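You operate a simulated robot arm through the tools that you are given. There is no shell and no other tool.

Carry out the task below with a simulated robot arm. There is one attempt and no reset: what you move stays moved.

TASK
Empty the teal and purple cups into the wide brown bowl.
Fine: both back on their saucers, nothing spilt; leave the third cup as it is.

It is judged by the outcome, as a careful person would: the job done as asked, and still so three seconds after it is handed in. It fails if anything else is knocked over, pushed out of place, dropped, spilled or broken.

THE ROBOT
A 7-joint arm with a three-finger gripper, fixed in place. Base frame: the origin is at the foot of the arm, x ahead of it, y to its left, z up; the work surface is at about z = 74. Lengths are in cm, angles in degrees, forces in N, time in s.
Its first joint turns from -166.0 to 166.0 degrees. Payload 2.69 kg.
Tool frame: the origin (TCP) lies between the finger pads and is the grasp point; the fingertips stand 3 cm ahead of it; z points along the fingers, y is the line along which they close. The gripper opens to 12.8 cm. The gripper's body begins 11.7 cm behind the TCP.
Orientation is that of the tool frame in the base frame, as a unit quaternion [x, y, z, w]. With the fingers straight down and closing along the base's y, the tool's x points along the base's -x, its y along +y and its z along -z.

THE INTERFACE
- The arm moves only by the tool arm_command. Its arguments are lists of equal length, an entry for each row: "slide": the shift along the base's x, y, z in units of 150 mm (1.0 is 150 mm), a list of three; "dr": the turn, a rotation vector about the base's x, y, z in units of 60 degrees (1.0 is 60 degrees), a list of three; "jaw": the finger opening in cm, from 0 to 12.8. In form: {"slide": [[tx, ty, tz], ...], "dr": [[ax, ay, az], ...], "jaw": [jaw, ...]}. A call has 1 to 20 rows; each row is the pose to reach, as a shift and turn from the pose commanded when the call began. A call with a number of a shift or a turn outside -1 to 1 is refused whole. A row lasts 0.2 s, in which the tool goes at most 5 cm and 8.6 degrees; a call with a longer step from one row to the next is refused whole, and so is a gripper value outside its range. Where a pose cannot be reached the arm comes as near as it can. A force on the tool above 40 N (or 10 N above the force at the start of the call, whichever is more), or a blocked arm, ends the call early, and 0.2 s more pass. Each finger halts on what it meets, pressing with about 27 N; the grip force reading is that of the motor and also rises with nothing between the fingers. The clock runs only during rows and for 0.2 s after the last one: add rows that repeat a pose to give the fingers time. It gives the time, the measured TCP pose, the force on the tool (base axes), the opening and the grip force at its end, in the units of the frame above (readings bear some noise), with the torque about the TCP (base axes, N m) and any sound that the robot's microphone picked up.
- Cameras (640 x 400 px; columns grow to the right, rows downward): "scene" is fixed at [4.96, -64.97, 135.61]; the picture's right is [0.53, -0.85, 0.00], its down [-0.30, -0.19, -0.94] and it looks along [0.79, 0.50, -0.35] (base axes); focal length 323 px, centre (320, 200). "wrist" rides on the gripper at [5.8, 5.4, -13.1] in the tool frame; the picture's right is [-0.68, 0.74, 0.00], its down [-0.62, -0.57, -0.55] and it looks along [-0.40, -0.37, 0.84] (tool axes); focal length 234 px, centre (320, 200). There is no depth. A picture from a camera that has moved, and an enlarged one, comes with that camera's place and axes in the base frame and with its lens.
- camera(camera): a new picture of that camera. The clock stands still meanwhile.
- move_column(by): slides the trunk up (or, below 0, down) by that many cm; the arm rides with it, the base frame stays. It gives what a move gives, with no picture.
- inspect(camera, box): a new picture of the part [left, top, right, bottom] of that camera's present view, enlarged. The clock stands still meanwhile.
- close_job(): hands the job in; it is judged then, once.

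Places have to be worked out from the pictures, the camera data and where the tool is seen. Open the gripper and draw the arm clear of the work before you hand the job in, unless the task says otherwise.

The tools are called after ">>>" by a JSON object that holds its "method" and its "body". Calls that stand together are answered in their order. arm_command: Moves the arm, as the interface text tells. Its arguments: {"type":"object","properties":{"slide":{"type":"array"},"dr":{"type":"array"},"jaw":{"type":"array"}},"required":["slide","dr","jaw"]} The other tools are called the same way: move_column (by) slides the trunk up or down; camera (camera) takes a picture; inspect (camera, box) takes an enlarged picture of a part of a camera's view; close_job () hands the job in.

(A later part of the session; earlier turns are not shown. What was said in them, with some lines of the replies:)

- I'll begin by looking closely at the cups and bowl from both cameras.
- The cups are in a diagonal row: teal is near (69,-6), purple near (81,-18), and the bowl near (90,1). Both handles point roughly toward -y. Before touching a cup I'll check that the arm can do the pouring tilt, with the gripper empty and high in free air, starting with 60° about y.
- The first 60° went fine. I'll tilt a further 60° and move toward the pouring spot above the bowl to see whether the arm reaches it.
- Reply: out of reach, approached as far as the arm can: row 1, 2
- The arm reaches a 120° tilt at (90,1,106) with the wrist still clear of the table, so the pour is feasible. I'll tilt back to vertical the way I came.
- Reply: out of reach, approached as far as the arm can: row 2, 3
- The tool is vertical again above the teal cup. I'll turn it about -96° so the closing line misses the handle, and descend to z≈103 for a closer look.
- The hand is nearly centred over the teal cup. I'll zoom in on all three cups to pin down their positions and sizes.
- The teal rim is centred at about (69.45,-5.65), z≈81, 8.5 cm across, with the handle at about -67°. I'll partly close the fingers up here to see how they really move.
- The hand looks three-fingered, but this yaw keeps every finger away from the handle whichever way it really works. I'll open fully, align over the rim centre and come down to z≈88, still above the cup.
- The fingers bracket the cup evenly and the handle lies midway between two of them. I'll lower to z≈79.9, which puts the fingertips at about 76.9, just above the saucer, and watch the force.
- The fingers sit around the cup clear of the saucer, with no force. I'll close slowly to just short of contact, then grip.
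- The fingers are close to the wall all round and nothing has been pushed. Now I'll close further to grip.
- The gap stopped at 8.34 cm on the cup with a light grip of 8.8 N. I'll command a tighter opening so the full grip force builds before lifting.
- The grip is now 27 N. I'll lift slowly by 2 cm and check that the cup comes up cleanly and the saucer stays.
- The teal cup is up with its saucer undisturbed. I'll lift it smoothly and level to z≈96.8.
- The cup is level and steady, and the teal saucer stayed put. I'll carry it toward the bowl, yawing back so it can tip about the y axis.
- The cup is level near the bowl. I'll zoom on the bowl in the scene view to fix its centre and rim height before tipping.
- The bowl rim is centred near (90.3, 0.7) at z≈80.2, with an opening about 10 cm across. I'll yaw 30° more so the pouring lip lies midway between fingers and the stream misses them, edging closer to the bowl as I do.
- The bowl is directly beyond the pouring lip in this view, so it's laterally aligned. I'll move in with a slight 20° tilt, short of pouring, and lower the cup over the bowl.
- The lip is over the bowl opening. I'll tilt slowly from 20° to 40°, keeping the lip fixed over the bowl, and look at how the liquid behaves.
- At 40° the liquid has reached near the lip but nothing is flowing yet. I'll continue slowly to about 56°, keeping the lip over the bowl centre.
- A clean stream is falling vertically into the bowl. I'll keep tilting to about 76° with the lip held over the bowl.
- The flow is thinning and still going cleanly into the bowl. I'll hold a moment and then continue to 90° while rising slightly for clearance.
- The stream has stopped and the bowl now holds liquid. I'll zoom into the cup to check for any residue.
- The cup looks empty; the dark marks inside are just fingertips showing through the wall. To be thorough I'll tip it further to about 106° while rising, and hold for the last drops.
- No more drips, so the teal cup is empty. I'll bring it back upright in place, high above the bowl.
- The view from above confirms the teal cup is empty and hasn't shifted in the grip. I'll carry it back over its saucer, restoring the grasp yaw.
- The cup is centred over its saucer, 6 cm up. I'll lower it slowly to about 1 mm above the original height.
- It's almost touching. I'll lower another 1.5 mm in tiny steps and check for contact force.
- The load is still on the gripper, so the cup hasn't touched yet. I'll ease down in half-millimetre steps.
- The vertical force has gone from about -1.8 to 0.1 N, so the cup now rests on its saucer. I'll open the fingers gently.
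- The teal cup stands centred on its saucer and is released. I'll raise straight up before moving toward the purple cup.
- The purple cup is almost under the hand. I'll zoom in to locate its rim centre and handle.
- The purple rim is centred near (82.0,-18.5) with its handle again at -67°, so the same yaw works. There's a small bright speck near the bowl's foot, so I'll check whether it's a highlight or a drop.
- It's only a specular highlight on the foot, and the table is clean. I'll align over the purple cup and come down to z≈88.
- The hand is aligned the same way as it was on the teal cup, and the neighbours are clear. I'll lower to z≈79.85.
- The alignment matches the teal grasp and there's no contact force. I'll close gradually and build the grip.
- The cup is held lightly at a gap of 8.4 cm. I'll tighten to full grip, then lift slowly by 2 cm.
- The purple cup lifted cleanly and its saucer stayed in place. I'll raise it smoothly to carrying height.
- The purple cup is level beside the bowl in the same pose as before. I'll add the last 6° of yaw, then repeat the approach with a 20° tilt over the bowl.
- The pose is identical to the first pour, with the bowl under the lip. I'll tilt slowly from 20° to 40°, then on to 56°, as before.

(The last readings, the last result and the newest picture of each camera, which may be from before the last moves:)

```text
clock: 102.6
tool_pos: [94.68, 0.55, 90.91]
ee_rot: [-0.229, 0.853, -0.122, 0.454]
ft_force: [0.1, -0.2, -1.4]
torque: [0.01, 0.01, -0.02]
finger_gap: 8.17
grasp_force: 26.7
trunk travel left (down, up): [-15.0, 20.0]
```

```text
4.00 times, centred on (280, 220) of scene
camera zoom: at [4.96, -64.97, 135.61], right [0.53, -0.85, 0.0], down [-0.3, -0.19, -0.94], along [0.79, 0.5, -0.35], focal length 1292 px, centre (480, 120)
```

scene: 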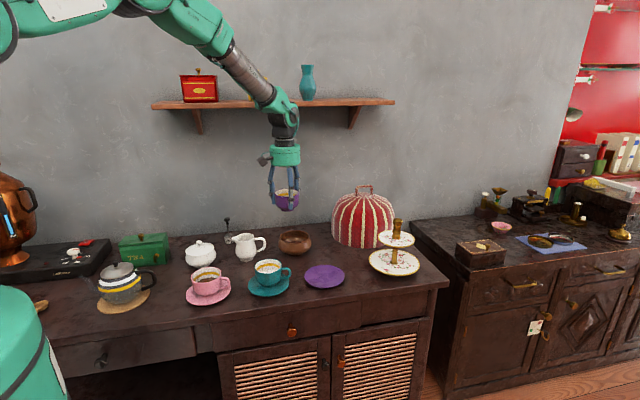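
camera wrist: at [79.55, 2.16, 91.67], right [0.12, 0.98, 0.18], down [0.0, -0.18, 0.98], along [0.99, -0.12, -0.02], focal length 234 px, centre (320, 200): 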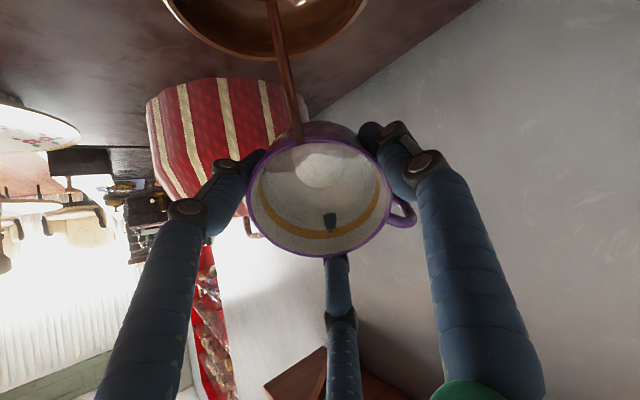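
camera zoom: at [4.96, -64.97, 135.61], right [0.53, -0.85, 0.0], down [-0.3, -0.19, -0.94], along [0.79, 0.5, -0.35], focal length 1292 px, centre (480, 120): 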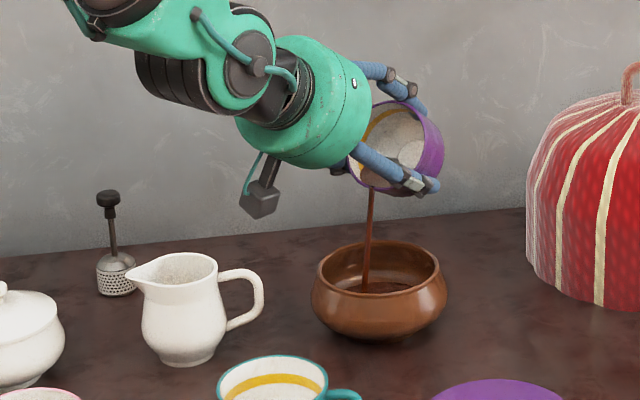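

The stream is falling cleanly into the bowl again. I'll continue slowly to 76°.

>>> {"method": "arm_command", "body": {"slide": [[-0.008, 0, 0.009], [-0.016, 0, 0.018], [-0.024, 0, 0.027], [-0.032, 0, 0.036], [-0.04, 0, 0.045], [-0.048, 0, 0.054], [-0.056, 0, 0.063], [-0.064, 0, 0.072], [-0.072, 0, 0.081], [-0.08, 0, 0.09], [-0.08, 0, 0.09], [-0.08, 0, 0.09], [-0.08, 0, 0.09], [-0.08, 0, 0.09]], "dr": [[0, -0.033, 0], [0, -0.067, 0], [0, -0.1, 0], [0, -0.133, 0], [0, -0.167, 0], [0, -0.2, 0], [0, -0.233, 0], [0, -0.267, 0], [0, -0.3, 0], [0, -0.333, 0], [0, -0.333, 0], [0, -0.333, 0], [0, -0.333, 0], [0, -0.333, 0]], "jaw": [3.5, 3.5, 3.5, 3.5, 3.5, 3.5, 3.5, 3.5, 3.5, 3.5, 3.5, 3.5, 3.5, 3.5]}}

>>> {"method": "inspect", "body": {"camera": "scene", "box": [215, 170, 345, 270]}}

```text
clock: 105.6
tool_pos: [93.52, 0.42, 92.23]
ee_rot: [-0.204, 0.762, -0.159, 0.594]
ft_force: [0.4, -0.3, -1.9]
torque: [-0.03, 0.0, -0.02]
finger_gap: 8.16
grasp_force: 26.7
trunk travel left (down, up): [-15.0, 20.0]
```

```text
4.00 times, centred on (280, 220) of scene
camera zoom: at [4.96, -64.97, 135.61], right [0.53, -0.85, 0.0], down [-0.3, -0.19, -0.94], along [0.79, 0.5, -0.35], focal length 1292 px, centre (480, 120)
```

zoom: 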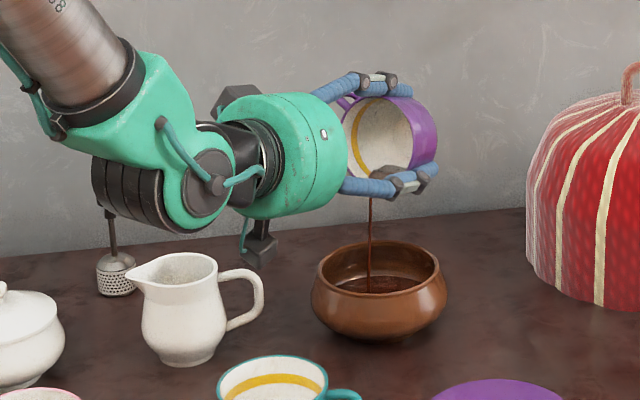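

The flow is thinning, and the bowl has plenty of room left. I'll hold briefly and go on to 90°.

>>> {"method": "arm_command", "body": {"slide": [[0, 0, 0], [0, 0, 0], [0, 0, 0], [-0.01, 0, 0.017], [-0.021, 0, 0.034], [-0.032, 0, 0.051], [-0.043, 0, 0.068], [-0.054, 0, 0.086], [-0.065, 0, 0.104], [-0.075, 0, 0.12], [-0.075, 0, 0.12], [-0.075, 0, 0.12], [-0.075, 0, 0.12], [-0.075, 0, 0.12]], "dr": [[0, 0, 0], [0, 0, 0], [0, 0, 0], [0, -0.033, 0], [0, -0.067, 0], [0, -0.1, 0], [0, -0.133, 0], [0, -0.167, 0], [0, -0.2, 0], [0, -0.233, 0], [0, -0.233, 0], [0, -0.233, 0], [0, -0.233, 0], [0, -0.233, 0]], "jaw": [3.5, 3.5, 3.5, 3.5, 3.5, 3.5, 3.5, 3.5, 3.5, 3.5, 3.5, 3.5, 3.5, 3.5]}}

>>> {"method": "inspect", "body": {"camera": "scene", "box": [215, 170, 345, 270]}}

>>> {"method": "inspect", "body": {"camera": "wrist", "box": [235, 110, 425, 265]}}

```text
clock: 108.6
tool_pos: [92.37, 0.45, 93.95]
ee_rot: [-0.183, 0.683, -0.182, 0.683]
ft_force: [0.2, 0.1, -2.3]
torque: [-0.01, 0.01, -0.01]
finger_gap: 8.18
grasp_force: 27.0
trunk travel left (down, up): [-15.0, 20.0]
```

```text
4.00 times, centred on (280, 220) of scene
camera zoom: at [4.96, -64.97, 135.61], right [0.53, -0.85, 0.0], down [-0.3, -0.19, -0.94], along [0.79, 0.5, -0.35], focal length 1292 px, centre (480, 120)
```

zoom: 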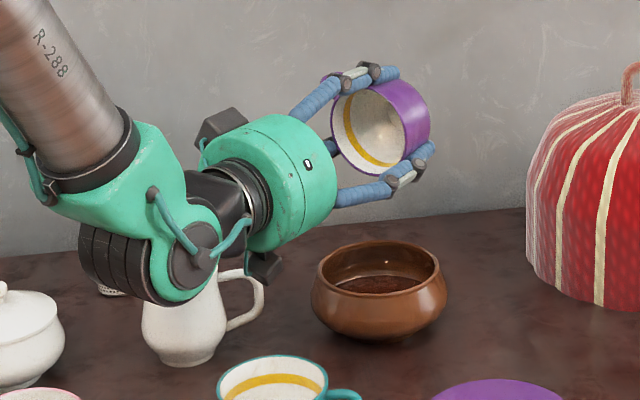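

```text
2.58 times, centred on (330, 188) of wrist
camera zoom: at [79.33, 2.14, 86.2], right [0.0, 0.98, 0.22], down [-0.55, -0.18, 0.82], along [0.84, -0.12, 0.53], focal length 604 px, centre (294, 232)
```

zoom: 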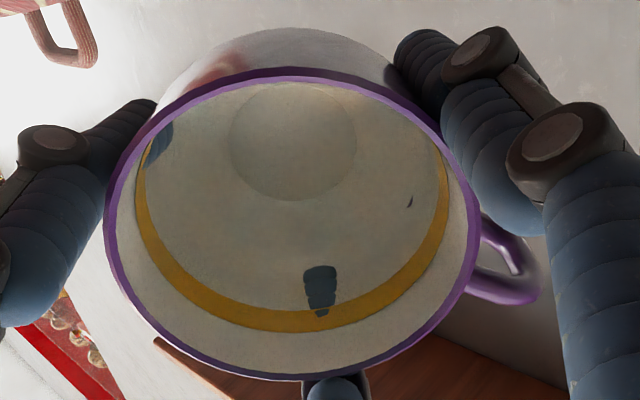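

The purple cup looks empty too. I'll repeat the extra tilt to about 106°, this time rising higher so the wrist stays well clear of the teal cup, and hold for drips.

>>> {"method": "arm_command", "body": {"slide": [[-0.01, 0, 0.06], [-0.021, 0, 0.13], [-0.032, 0, 0.2], [-0.043, 0, 0.27], [-0.054, 0, 0.34], [-0.065, 0, 0.41], [-0.076, 0, 0.48], [-0.087, 0, 0.53], [-0.087, 0, 0.53], [-0.087, 0, 0.53], [-0.087, 0, 0.53], [-0.087, 0, 0.53], [-0.087, 0, 0.53], [-0.087, 0, 0.53]], "dr": [[0, -0.033, 0], [0, -0.067, 0], [0, -0.1, 0], [0, -0.133, 0], [0, -0.167, 0], [0, -0.2, 0], [0, -0.233, 0], [0, -0.267, 0], [0, -0.267, 0], [0, -0.267, 0], [0, -0.267, 0], [0, -0.267, 0], [0, -0.267, 0], [0, -0.267, 0]], "jaw": [3.5, 3.5, 3.5, 3.5, 3.5, 3.5, 3.5, 3.5, 3.5, 3.5, 3.5, 3.5, 3.5, 3.5]}}

>>> {"method": "camera", "body": {"camera": "scene"}}

```text
clock: 111.6
tool_pos: [90.99, 0.47, 101.99]
ee_rot: [-0.155, 0.582, -0.207, 0.771]
ft_force: [-0.5, 1.0, -1.2]
torque: [0.01, 0.03, -0.02]
finger_gap: 8.18
grasp_force: 27.5
trunk travel left (down, up): [-15.0, 20.0]
```

```text
taken
```

scene: 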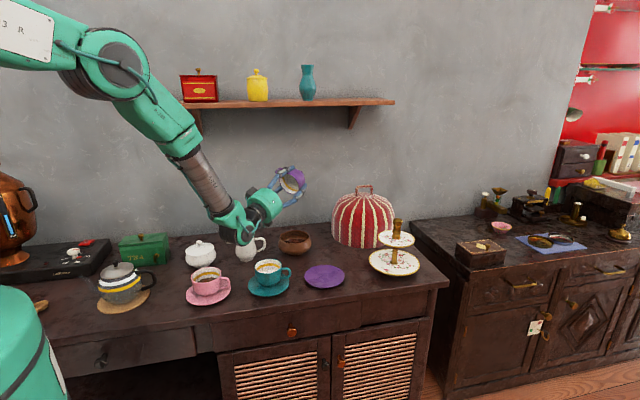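

There are no drips and nothing was disturbed. I'll tilt the purple cup back upright above the bowl.

>>> {"method": "arm_command", "body": {"slide": [[-0.01, 0, 0], [-0.02, 0, 0], [-0.03, 0, 0], [-0.04, 0, 0], [-0.05, 0, 0], [-0.06, 0, 0], [-0.07, 0, 0], [-0.08, 0, 0], [-0.09, 0, 0], [-0.1, 0, 0], [-0.1, 0, 0], [-0.1, 0, 0]], "dr": [[0, 0.06, 0], [0, 0.16, 0], [0, 0.27, 0], [0, 0.38, 0], [0, 0.49, 0], [0, 0.6, 0], [0, 0.71, 0], [0, 0.81, 0], [0, 0.91, 0], [0, 0.97, 0], [0, 1.0, 0], [0, 1.0, 0]], "jaw": [3.5, 3.5, 3.5, 3.5, 3.5, 3.5, 3.5, 3.5, 3.5, 3.5, 3.5, 3.5]}}

>>> {"method": "arm_command", "body": {"slide": [[-0.01, 0, -0.02], [-0.03, 0, -0.04], [-0.05, 0, -0.06], [-0.07, 0, -0.08], [-0.1, 0, -0.1], [-0.12, 0, -0.12], [-0.14, 0, -0.14], [-0.15, 0, -0.1667], [-0.15, 0, -0.1667], [-0.15, 0, -0.1667]], "dr": [[0, 0.05, 0], [0, 0.15, 0], [0, 0.26, 0], [0, 0.37, 0], [0, 0.48, 0], [0, 0.59, 0], [0, 0.69, 0], [0, 0.74, 0], [0, 0.766, 0], [0, 0.766, 0]], "jaw": [3.5, 3.5, 3.5, 3.5, 3.5, 3.5, 3.5, 3.5, 3.5, 3.5]}}

>>> {"method": "camera", "body": {"camera": "wrist"}}

```text
clock: 114.2
tool_pos: [89.55, 0.41, 102.01]
ee_rot: [-0.239, 0.889, -0.101, 0.377]
ft_force: [1.3, 0.4, -2.0]
torque: [0.0, 0.02, -0.01]
finger_gap: 8.17
grasp_force: 27.4
trunk travel left (down, up): [-15.0, 20.0]
```

```text
clock: 116.4
tool_pos: [87.28, 0.5, 99.45]
ee_rot: [-0.258, 0.966, 0.0, -0.001]
ft_force: [0.8, 0.0, -2.7]
torque: [0.0, 0.02, -0.01]
finger_gap: 8.19
grasp_force: 26.8
out of reach, approached as far as the arm can: row 2
trunk travel left (down, up): [-15.0, 20.0]
```

```text
taken
camera wrist: at [79.63, 2.15, 112.45], right [0.22, 0.98, 0.0], down [0.82, -0.18, 0.55], along [0.53, -0.12, -0.84], focal length 234 px, centre (320, 200)
```

wrist: 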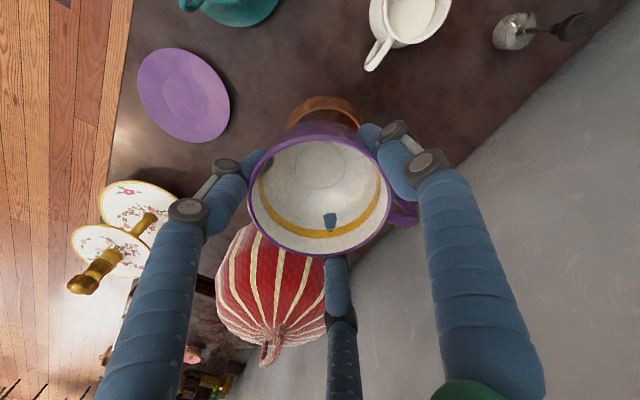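

The purple cup is empty and held as before. I'll carry it back over its saucer, restoring the grasp yaw, and lower it to about 6 cm above.

>>> {"method": "arm_command", "body": {"slide": [[-0.01, -0.02, 0], [-0.03, -0.06, 0], [-0.05, -0.12, 0], [-0.07, -0.18, 0], [-0.095, -0.24, 0], [-0.12, -0.3, 0], [-0.145, -0.36, 0], [-0.17, -0.42, 0], [-0.195, -0.48, 0], [-0.22, -0.54, 0], [-0.23, -0.59, 0], [-0.239, -0.624, 0], [-0.239, -0.624, 0]], "dr": [[0, 0, -0.03], [0, 0, -0.1], [0, 0, -0.19], [0, 0, -0.29], [0, 0, -0.39], [0, 0, -0.49], [0, 0, -0.59], [0, 0, -0.69], [0, 0, -0.79], [0, 0, -0.89], [0, 0, -0.96], [0, 0, -1.0], [0, 0, -1.0]], "jaw": [3.5, 3.5, 3.5, 3.5, 3.5, 3.5, 3.5, 3.5, 3.5, 3.5, 3.5, 3.5, 3.5]}}

>>> {"method": "arm_command", "body": {"slide": [[-0.004, -0.02, 0], [-0.01, -0.06, 0], [-0.02, -0.12, 0], [-0.03, -0.18, 0], [-0.04, -0.24, 0], [-0.05, -0.3, 0], [-0.06, -0.36, 0], [-0.07, -0.42, 0], [-0.08, -0.48, 0], [-0.09, -0.54, 0], [-0.097, -0.59, 0], [-0.1, -0.63, 0], [-0.1, -0.63, 0]], "dr": [[0, 0, -0.03], [0, 0, -0.1], [0, 0, -0.19], [0, 0, -0.29], [0, 0, -0.39], [0, 0, -0.49], [0, 0, -0.59], [0, 0, -0.69], [0, 0, -0.79], [0, 0, -0.89], [0, 0, -0.96], [0, 0, -1.0], [0, 0, -1.0]], "jaw": [3.5, 3.5, 3.5, 3.5, 3.5, 3.5, 3.5, 3.5, 3.5, 3.5, 3.5, 3.5, 3.5]}}

>>> {"method": "arm_command", "body": {"slide": [[0, 0, -0.03], [0, 0, -0.1], [0, 0, -0.2], [0, 0, -0.3], [0, 0, -0.4], [0, 0, -0.5], [0, 0, -0.6], [0, 0, -0.7], [0, 0, -0.8], [0, 0, -0.87], [0, 0, -0.9], [0, 0, -0.9]], "dr": [[0, 0, -0.03], [0, 0, -0.1], [0, 0, -0.1], [0, 0, -0.1], [0, 0, -0.1], [0, 0, -0.1], [0, 0, -0.1], [0, 0, -0.1], [0, 0, -0.1], [0, 0, -0.1], [0, 0, -0.1], [0, 0, -0.1]], "jaw": [3.5, 3.5, 3.5, 3.5, 3.5, 3.5, 3.5, 3.5, 3.5, 3.5, 3.5, 3.5]}}

>>> {"method": "camera", "body": {"camera": "wrist"}}

>>> {"method": "inspect", "body": {"camera": "scene", "box": [260, 210, 390, 300]}}

```text
clock: 119.2
tool_pos: [83.78, -8.88, 99.45]
ee_rot: [0.259, 0.966, 0.0, 0.0]
ft_force: [-0.2, 1.2, -1.8]
torque: [0.03, -0.01, 0.0]
finger_gap: 8.17
grasp_force: 27.0
trunk travel left (down, up): [-15.0, 20.0]
```

```text
clock: 122.0
tool_pos: [82.21, -18.5, 99.58]
ee_rot: [0.707, 0.707, 0.0, 0.001]
ft_force: [0.0, 0.2, -2.0]
torque: [0.03, -0.01, -0.01]
finger_gap: 8.17
grasp_force: 27.2
trunk travel left (down, up): [-15.0, 20.0]
```

```text
clock: 124.6
tool_pos: [82.16, -18.44, 86.0]
ee_rot: [0.743, 0.669, 0.0, 0.0]
ft_force: [-0.5, -0.1, -1.5]
torque: [-0.03, 0.0, -0.01]
finger_gap: 8.16
grasp_force: 26.7
trunk travel left (down, up): [-15.0, 20.0]
```

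```text
taken
camera wrist: at [88.24, -13.18, 98.95], right [0.66, -0.75, 0.0], down [-0.63, -0.55, 0.55], along [-0.41, -0.36, -0.84], focal length 234 px, centre (320, 200)
```

wrist: 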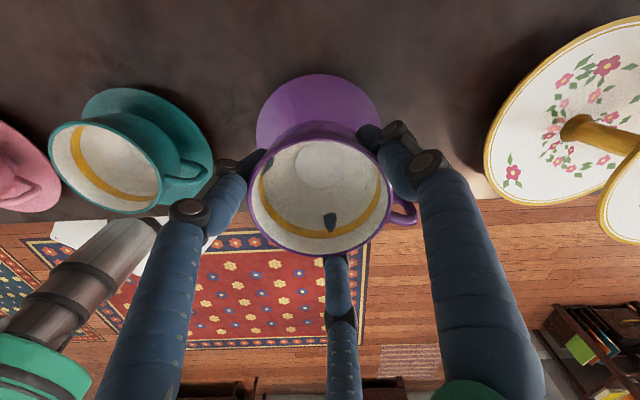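

```text
4.44 times, centred on (325, 255) of scene
camera zoom: at [4.96, -64.97, 135.61], right [0.53, -0.85, 0.0], down [-0.3, -0.19, -0.94], along [0.79, 0.5, -0.35], focal length 1435 px, centre (298, -44)
```

zoom: 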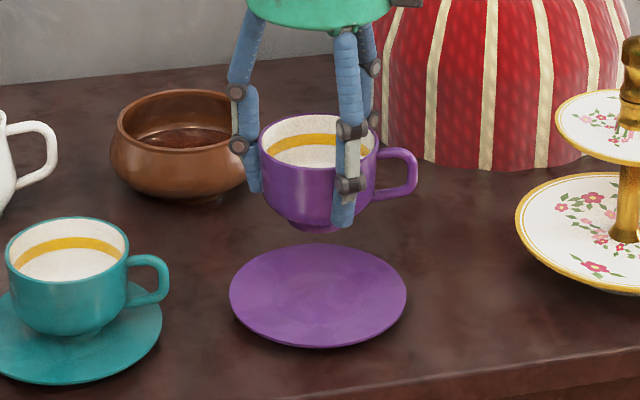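

The cup is over its saucer in the same picture position as the teal one was. I'll lower slowly to z≈79.75, just above contact.

>>> {"method": "arm_command", "body": {"slide": [[0, 0, -0.03], [0, 0, -0.08], [0, 0, -0.14], [0, 0, -0.2], [0, 0, -0.26], [0, 0, -0.31], [0, 0, -0.35], [0, 0, -0.38], [0, 0, -0.4], [0, 0, -0.41], [0, 0, -0.415], [0, 0, -0.415]], "dr": [[0, 0, 0], [0, 0, 0], [0, 0, 0], [0, 0, 0], [0, 0, 0], [0, 0, 0], [0, 0, 0], [0, 0, 0], [0, 0, 0], [0, 0, 0], [0, 0, 0], [0, 0, 0]], "jaw": [3.5, 3.5, 3.5, 3.5, 3.5, 3.5, 3.5, 3.5, 3.5, 3.5, 3.5, 3.5]}}

>>> {"method": "inspect", "body": {"camera": "scene", "box": [290, 235, 370, 300]}}

```text
clock: 127.2
tool_pos: [82.13, -18.42, 79.77]
ee_rot: [0.743, 0.669, 0.001, 0.0]
ft_force: [0.2, 0.2, -2.0]
torque: [-0.01, 0.0, -0.01]
finger_gap: 8.16
grasp_force: 27.0
trunk travel left (down, up): [-15.0, 20.0]
```

```text
6.15 times, centred on (330, 268) of scene
camera zoom: at [4.96, -64.97, 135.61], right [0.53, -0.85, 0.0], down [-0.3, -0.19, -0.94], along [0.79, 0.5, -0.35], focal length 1987 px, centre (258, -215)
```

zoom: 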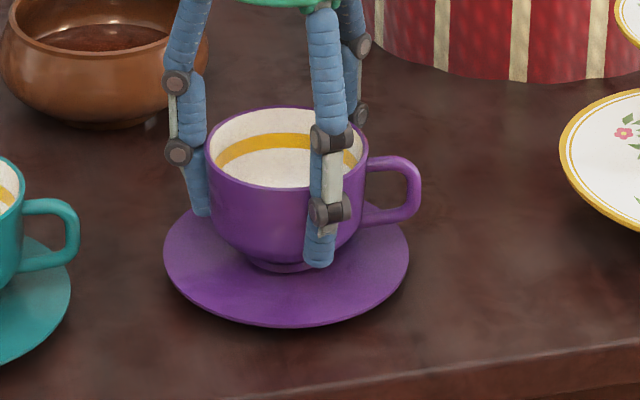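

There's no contact yet (-2.0 N, still carrying the cup). I'll ease down in half-millimetre steps.

>>> {"method": "arm_command", "body": {"slide": [[0, 0, -0.003], [0, 0, -0.006], [0, 0, -0.009], [0, 0, -0.012], [0, 0, -0.012]], "dr": [[0, 0, 0], [0, 0, 0], [0, 0, 0], [0, 0, 0], [0, 0, 0]], "jaw": [3.5, 3.5, 3.5, 3.5, 3.5]}}

```text
clock: 128.4
tool_pos: [82.24, -18.32, 79.56]
ee_rot: [0.743, 0.67, 0.0, 0.0]
ft_force: [0.7, -0.3, -1.3]
torque: [0.0, 0.04, -0.02]
finger_gap: 8.14
grasp_force: 26.8
trunk travel left (down, up): [-15.0, 20.0]
```

The reading is -1.3 N, so contact may just be starting. I'll go down another 1 mm in small steps.

>>> {"method": "arm_command", "body": {"slide": [[0, 0, -0.003], [0, 0, -0.006], [0, 0, -0.006], [0, 0, -0.006]], "dr": [[0, 0, 0], [0, 0, 0], [0, 0, 0], [0, 0, 0]], "jaw": [3.5, 3.5, 3.5, 3.5]}}

```text
clock: 129.4
tool_pos: [82.2, -18.36, 79.63]
ee_rot: [0.743, 0.669, 0.0, 0.001]
ft_force: [0.1, 0.0, 5.7]
torque: [0.13, -0.01, -0.01]
finger_gap: 8.16
grasp_force: 26.5
trunk travel left (down, up): [-15.0, 20.0]
```

There's firm contact now (+5.7 N), so the cup is seated on the saucer. I'll relieve the pressure slightly and open the fingers gently.

>>> {"method": "arm_command", "body": {"slide": [[0, 0, 0.003], [0, 0, 0.005], [0, 0, 0.005], [0, 0, 0.005], [0, 0, 0.005], [0, 0, 0.005], [0, 0, 0.005], [0, 0, 0.005], [0, 0, 0.005], [0, 0, 0.005]], "dr": [[0, 0, 0], [0, 0, 0], [0, 0, 0], [0, 0, 0], [0, 0, 0], [0, 0, 0], [0, 0, 0], [0, 0, 0], [0, 0, 0], [0, 0, 0]], "jaw": [3.5, 3.5, 6, 7.8, 8.3, 8.7, 9.2, 10.0, 11.5, 12.8]}}

>>> {"method": "camera", "body": {"camera": "wrist"}}

>>> {"method": "inspect", "body": {"camera": "scene", "box": [290, 235, 370, 300]}}

```text
clock: 131.6
tool_pos: [82.24, -18.43, 79.56]
ee_rot: [0.744, 0.668, 0.0, 0.0]
ft_force: [-0.3, 0.4, -0.4]
torque: [-0.01, 0.0, -0.03]
finger_gap: 12.78
grasp_force: 0.0
trunk travel left (down, up): [-15.0, 20.0]
```

```text
taken
camera wrist: at [88.26, -13.13, 92.6], right [0.66, -0.75, 0.0], down [-0.63, -0.55, 0.55], along [-0.41, -0.36, -0.84], focal length 234 px, centre (320, 200)
```

wrist: 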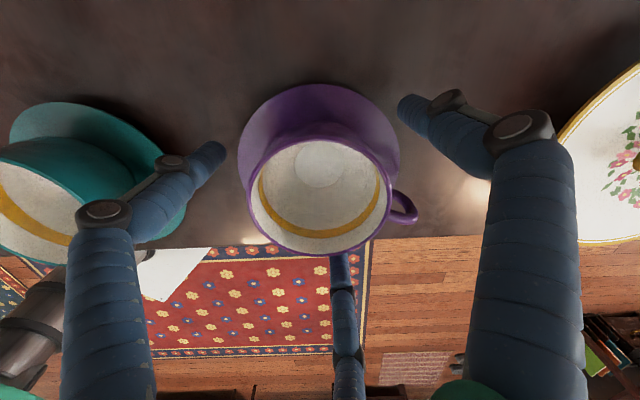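

```text
6.15 times, centred on (330, 268) of scene
camera zoom: at [4.96, -64.97, 135.61], right [0.53, -0.85, 0.0], down [-0.3, -0.19, -0.94], along [0.79, 0.5, -0.35], focal length 1987 px, centre (258, -215)
```

zoom: 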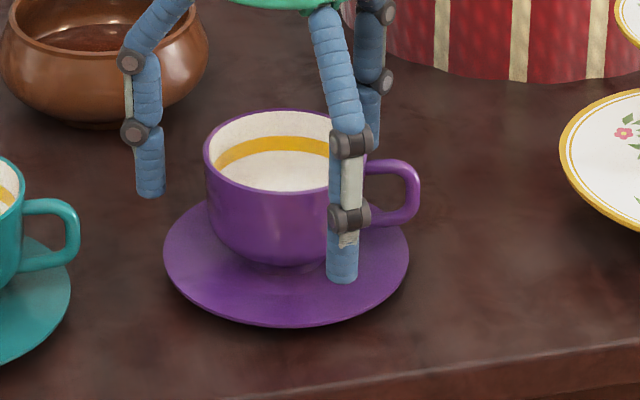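

The purple cup is released and upright on its saucer. I'll raise straight up and draw the arm back clear of the work.

>>> {"method": "arm_command", "body": {"slide": [[0, 0, 0.03], [0, 0, 0.09], [0, 0, 0.18], [0, 0, 0.3], [0, 0, 0.42], [0, 0, 0.54], [0, 0, 0.66], [0, 0, 0.78], [0, 0, 0.9], [0, 0, 0.97], [0, 0, 1.0], [0, 0, 1.0]], "dr": [[0, 0, 0], [0, 0, 0], [0, 0, 0], [0, 0, 0], [0, 0, 0], [0, 0, 0], [0, 0, 0], [0, 0, 0], [0, 0, 0], [0, 0, 0], [0, 0, 0], [0, 0, 0]], "jaw": [12.8, 12.8, 12.8, 12.8, 12.8, 12.8, 12.8, 12.8, 12.8, 12.8, 12.8, 12.8]}}

>>> {"method": "arm_command", "body": {"slide": [[-0.03, 0, 0.1], [-0.1, 0.02, 0.25], [-0.2, 0.04, 0.4], [-0.32, 0.06, 0.55], [-0.45, 0.08, 0.7], [-0.58, 0.1, 0.82], [-0.71, 0.12, 0.9], [-0.84, 0.14, 0.95], [-0.95, 0.16, 1.0], [-1.0, 0.18, 1.0], [-1.0, 0.18, 1.0]], "dr": [[0, 0, 0], [0, 0, 0], [0, 0, 0], [0, 0, 0], [0, 0, 0], [0, 0, 0], [0, 0, 0], [0, 0, 0], [0, 0, 0], [0, 0, 0], [0, 0, 0]], "jaw": [12.8, 12.8, 12.8, 12.8, 12.8, 12.8, 12.8, 12.8, 12.8, 12.8, 12.8]}}

>>> {"method": "camera", "body": {"camera": "scene"}}

>>> {"method": "camera", "body": {"camera": "wrist"}}

>>> {"method": "inspect", "body": {"camera": "scene", "box": [170, 210, 430, 320]}}

```text
clock: 134.2
tool_pos: [82.16, -18.27, 94.61]
ee_rot: [0.743, 0.669, 0.0, 0.0]
ft_force: [0.3, -0.2, 0.1]
torque: [-0.02, 0.01, 0.02]
finger_gap: 12.8
grasp_force: 0.0
trunk travel left (down, up): [-15.0, 20.0]
```

```text
clock: 136.6
tool_pos: [67.17, -15.73, 109.57]
ee_rot: [0.743, 0.669, 0.0, 0.0]
ft_force: [-0.5, 1.0, -0.3]
torque: [0.0, 0.05, -0.03]
finger_gap: 12.81
grasp_force: 0.0
trunk travel left (down, up): [-15.0, 20.0]
```

```text
taken
```

scene: 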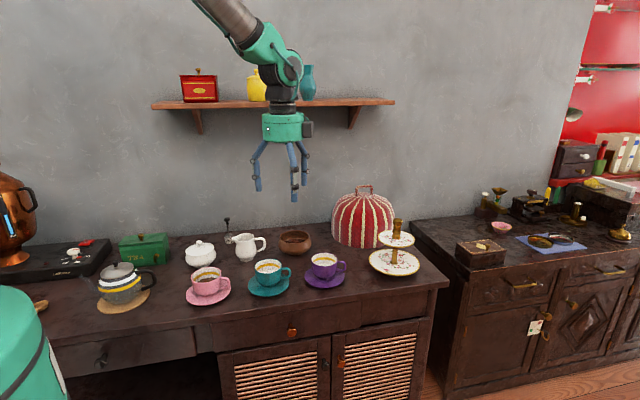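

```text
taken
camera wrist: at [73.21, -10.45, 122.58], right [0.66, -0.75, 0.0], down [-0.63, -0.55, 0.55], along [-0.41, -0.36, -0.84], focal length 234 px, centre (320, 200)
```

wrist: 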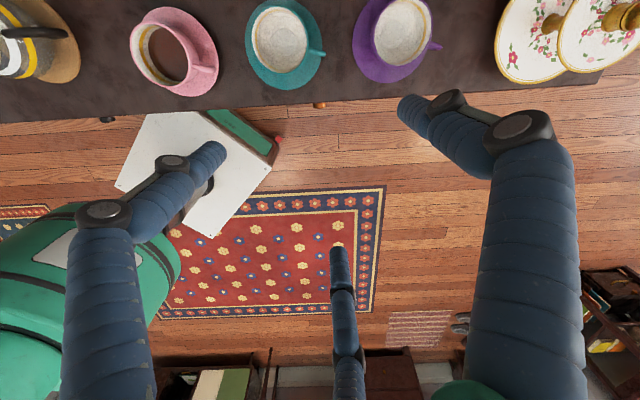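

```text
2.46 times, centred on (300, 265) of scene
camera zoom: at [4.96, -64.97, 135.61], right [0.53, -0.85, 0.0], down [-0.3, -0.19, -0.94], along [0.79, 0.5, -0.35], focal length 795 px, centre (369, 40)
```

zoom: 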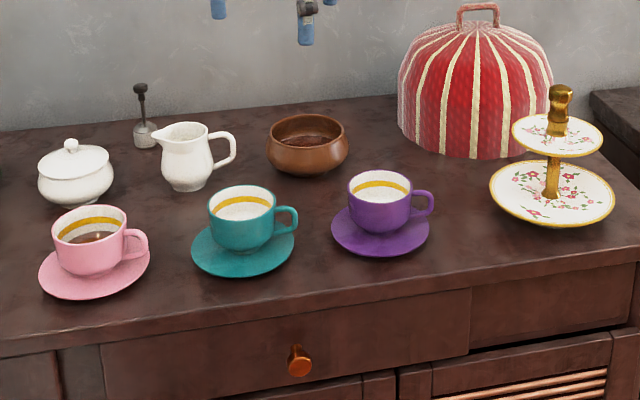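

Both cups are empty and back on their saucers, and the pink cup and everything else look unchanged. I'll take one closer look for seating and stray drops before handing in.

>>> {"method": "inspect", "body": {"camera": "scene", "box": [240, 220, 360, 300]}}

>>> {"method": "inspect", "body": {"camera": "wrist", "box": [230, 0, 450, 100]}}

```text
5.00 times, centred on (300, 260) of scene
camera zoom: at [4.96, -64.97, 135.61], right [0.53, -0.85, 0.0], down [-0.3, -0.19, -0.94], along [0.79, 0.5, -0.35], focal length 1615 px, centre (420, -100)
```

zoom: 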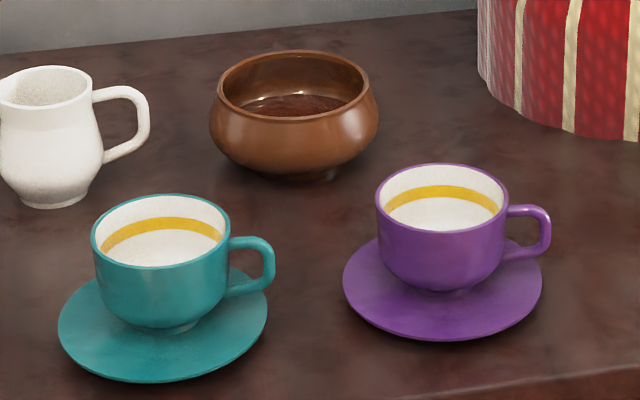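

```text
2.91 times, centred on (340, 50) of wrist
camera zoom: at [73.21, -10.45, 122.58], right [0.66, -0.75, 0.0], down [-0.63, -0.55, 0.55], along [-0.41, -0.36, -0.84], focal length 681 px, centre (262, 636)
```

zoom: 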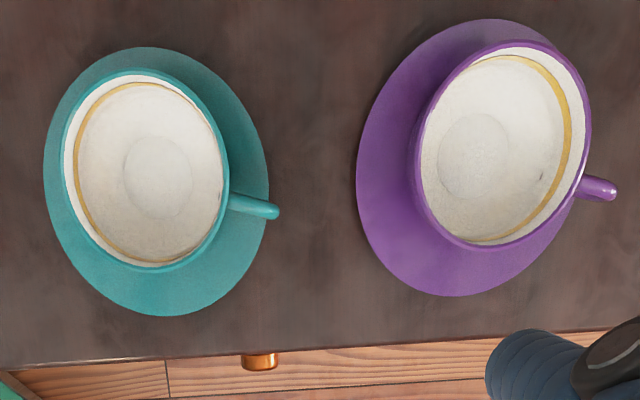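

Both cups are upright and empty, the bowl holds the liquid, and there are no drops anywhere. I'll draw the open gripper a bit further back and up, clear of the table, before handing in.

>>> {"method": "arm_command", "body": {"slide": [[-0.05, 0, 0.05], [-0.15, 0, 0.12], [-0.27, 0, 0.2], [-0.39, 0, 0.28], [-0.51, 0, 0.36], [-0.63, 0, 0.42], [-0.73, 0, 0.47], [-0.8, 0, 0.5], [-0.8, 0, 0.5], [-0.8, 0, 0.5]], "dr": [[0, 0, 0], [0, 0, 0], [0, 0, 0], [0, 0, 0], [0, 0, 0], [0, 0, 0], [0, 0, 0], [0, 0, 0], [0, 0, 0], [0, 0, 0]], "jaw": [12.8, 12.8, 12.8, 12.8, 12.8, 12.8, 12.8, 12.8, 12.8, 12.8]}}

>>> {"method": "camera", "body": {"camera": "scene"}}

```text
clock: 138.8
tool_pos: [55.14, -15.75, 117.08]
ee_rot: [0.743, 0.669, 0.0, 0.0]
ft_force: [-0.6, 0.1, -0.6]
torque: [0.02, -0.03, -0.02]
finger_gap: 12.82
grasp_force: 0.0
trunk travel left (down, up): [-15.0, 20.0]
```

```text
taken
```

scene: 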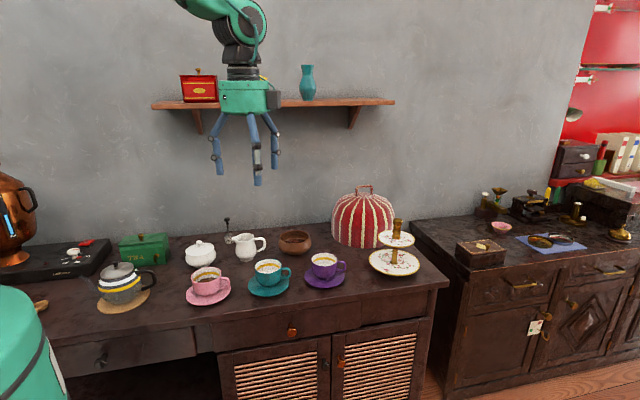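

The arm is clear with the gripper open. Both cups are empty on their saucers, the pink cup is untouched, and nothing was spilled or moved, so I'm handing in the job.

>>> {"method": "close_job", "body": {}}

```text
The job is handed in.
```

I emptied the teal and purple cups into the brown bowl and set both back upright on their saucers. I saw no spills in the pictures. The pink cup still has its drink, and nothing else was moved.

The two cups may sit a few millimetres off where they started on their saucers, because the gripper nudged them slightly as it closed. I opened the gripper and drew the arm clear before handing the job in.
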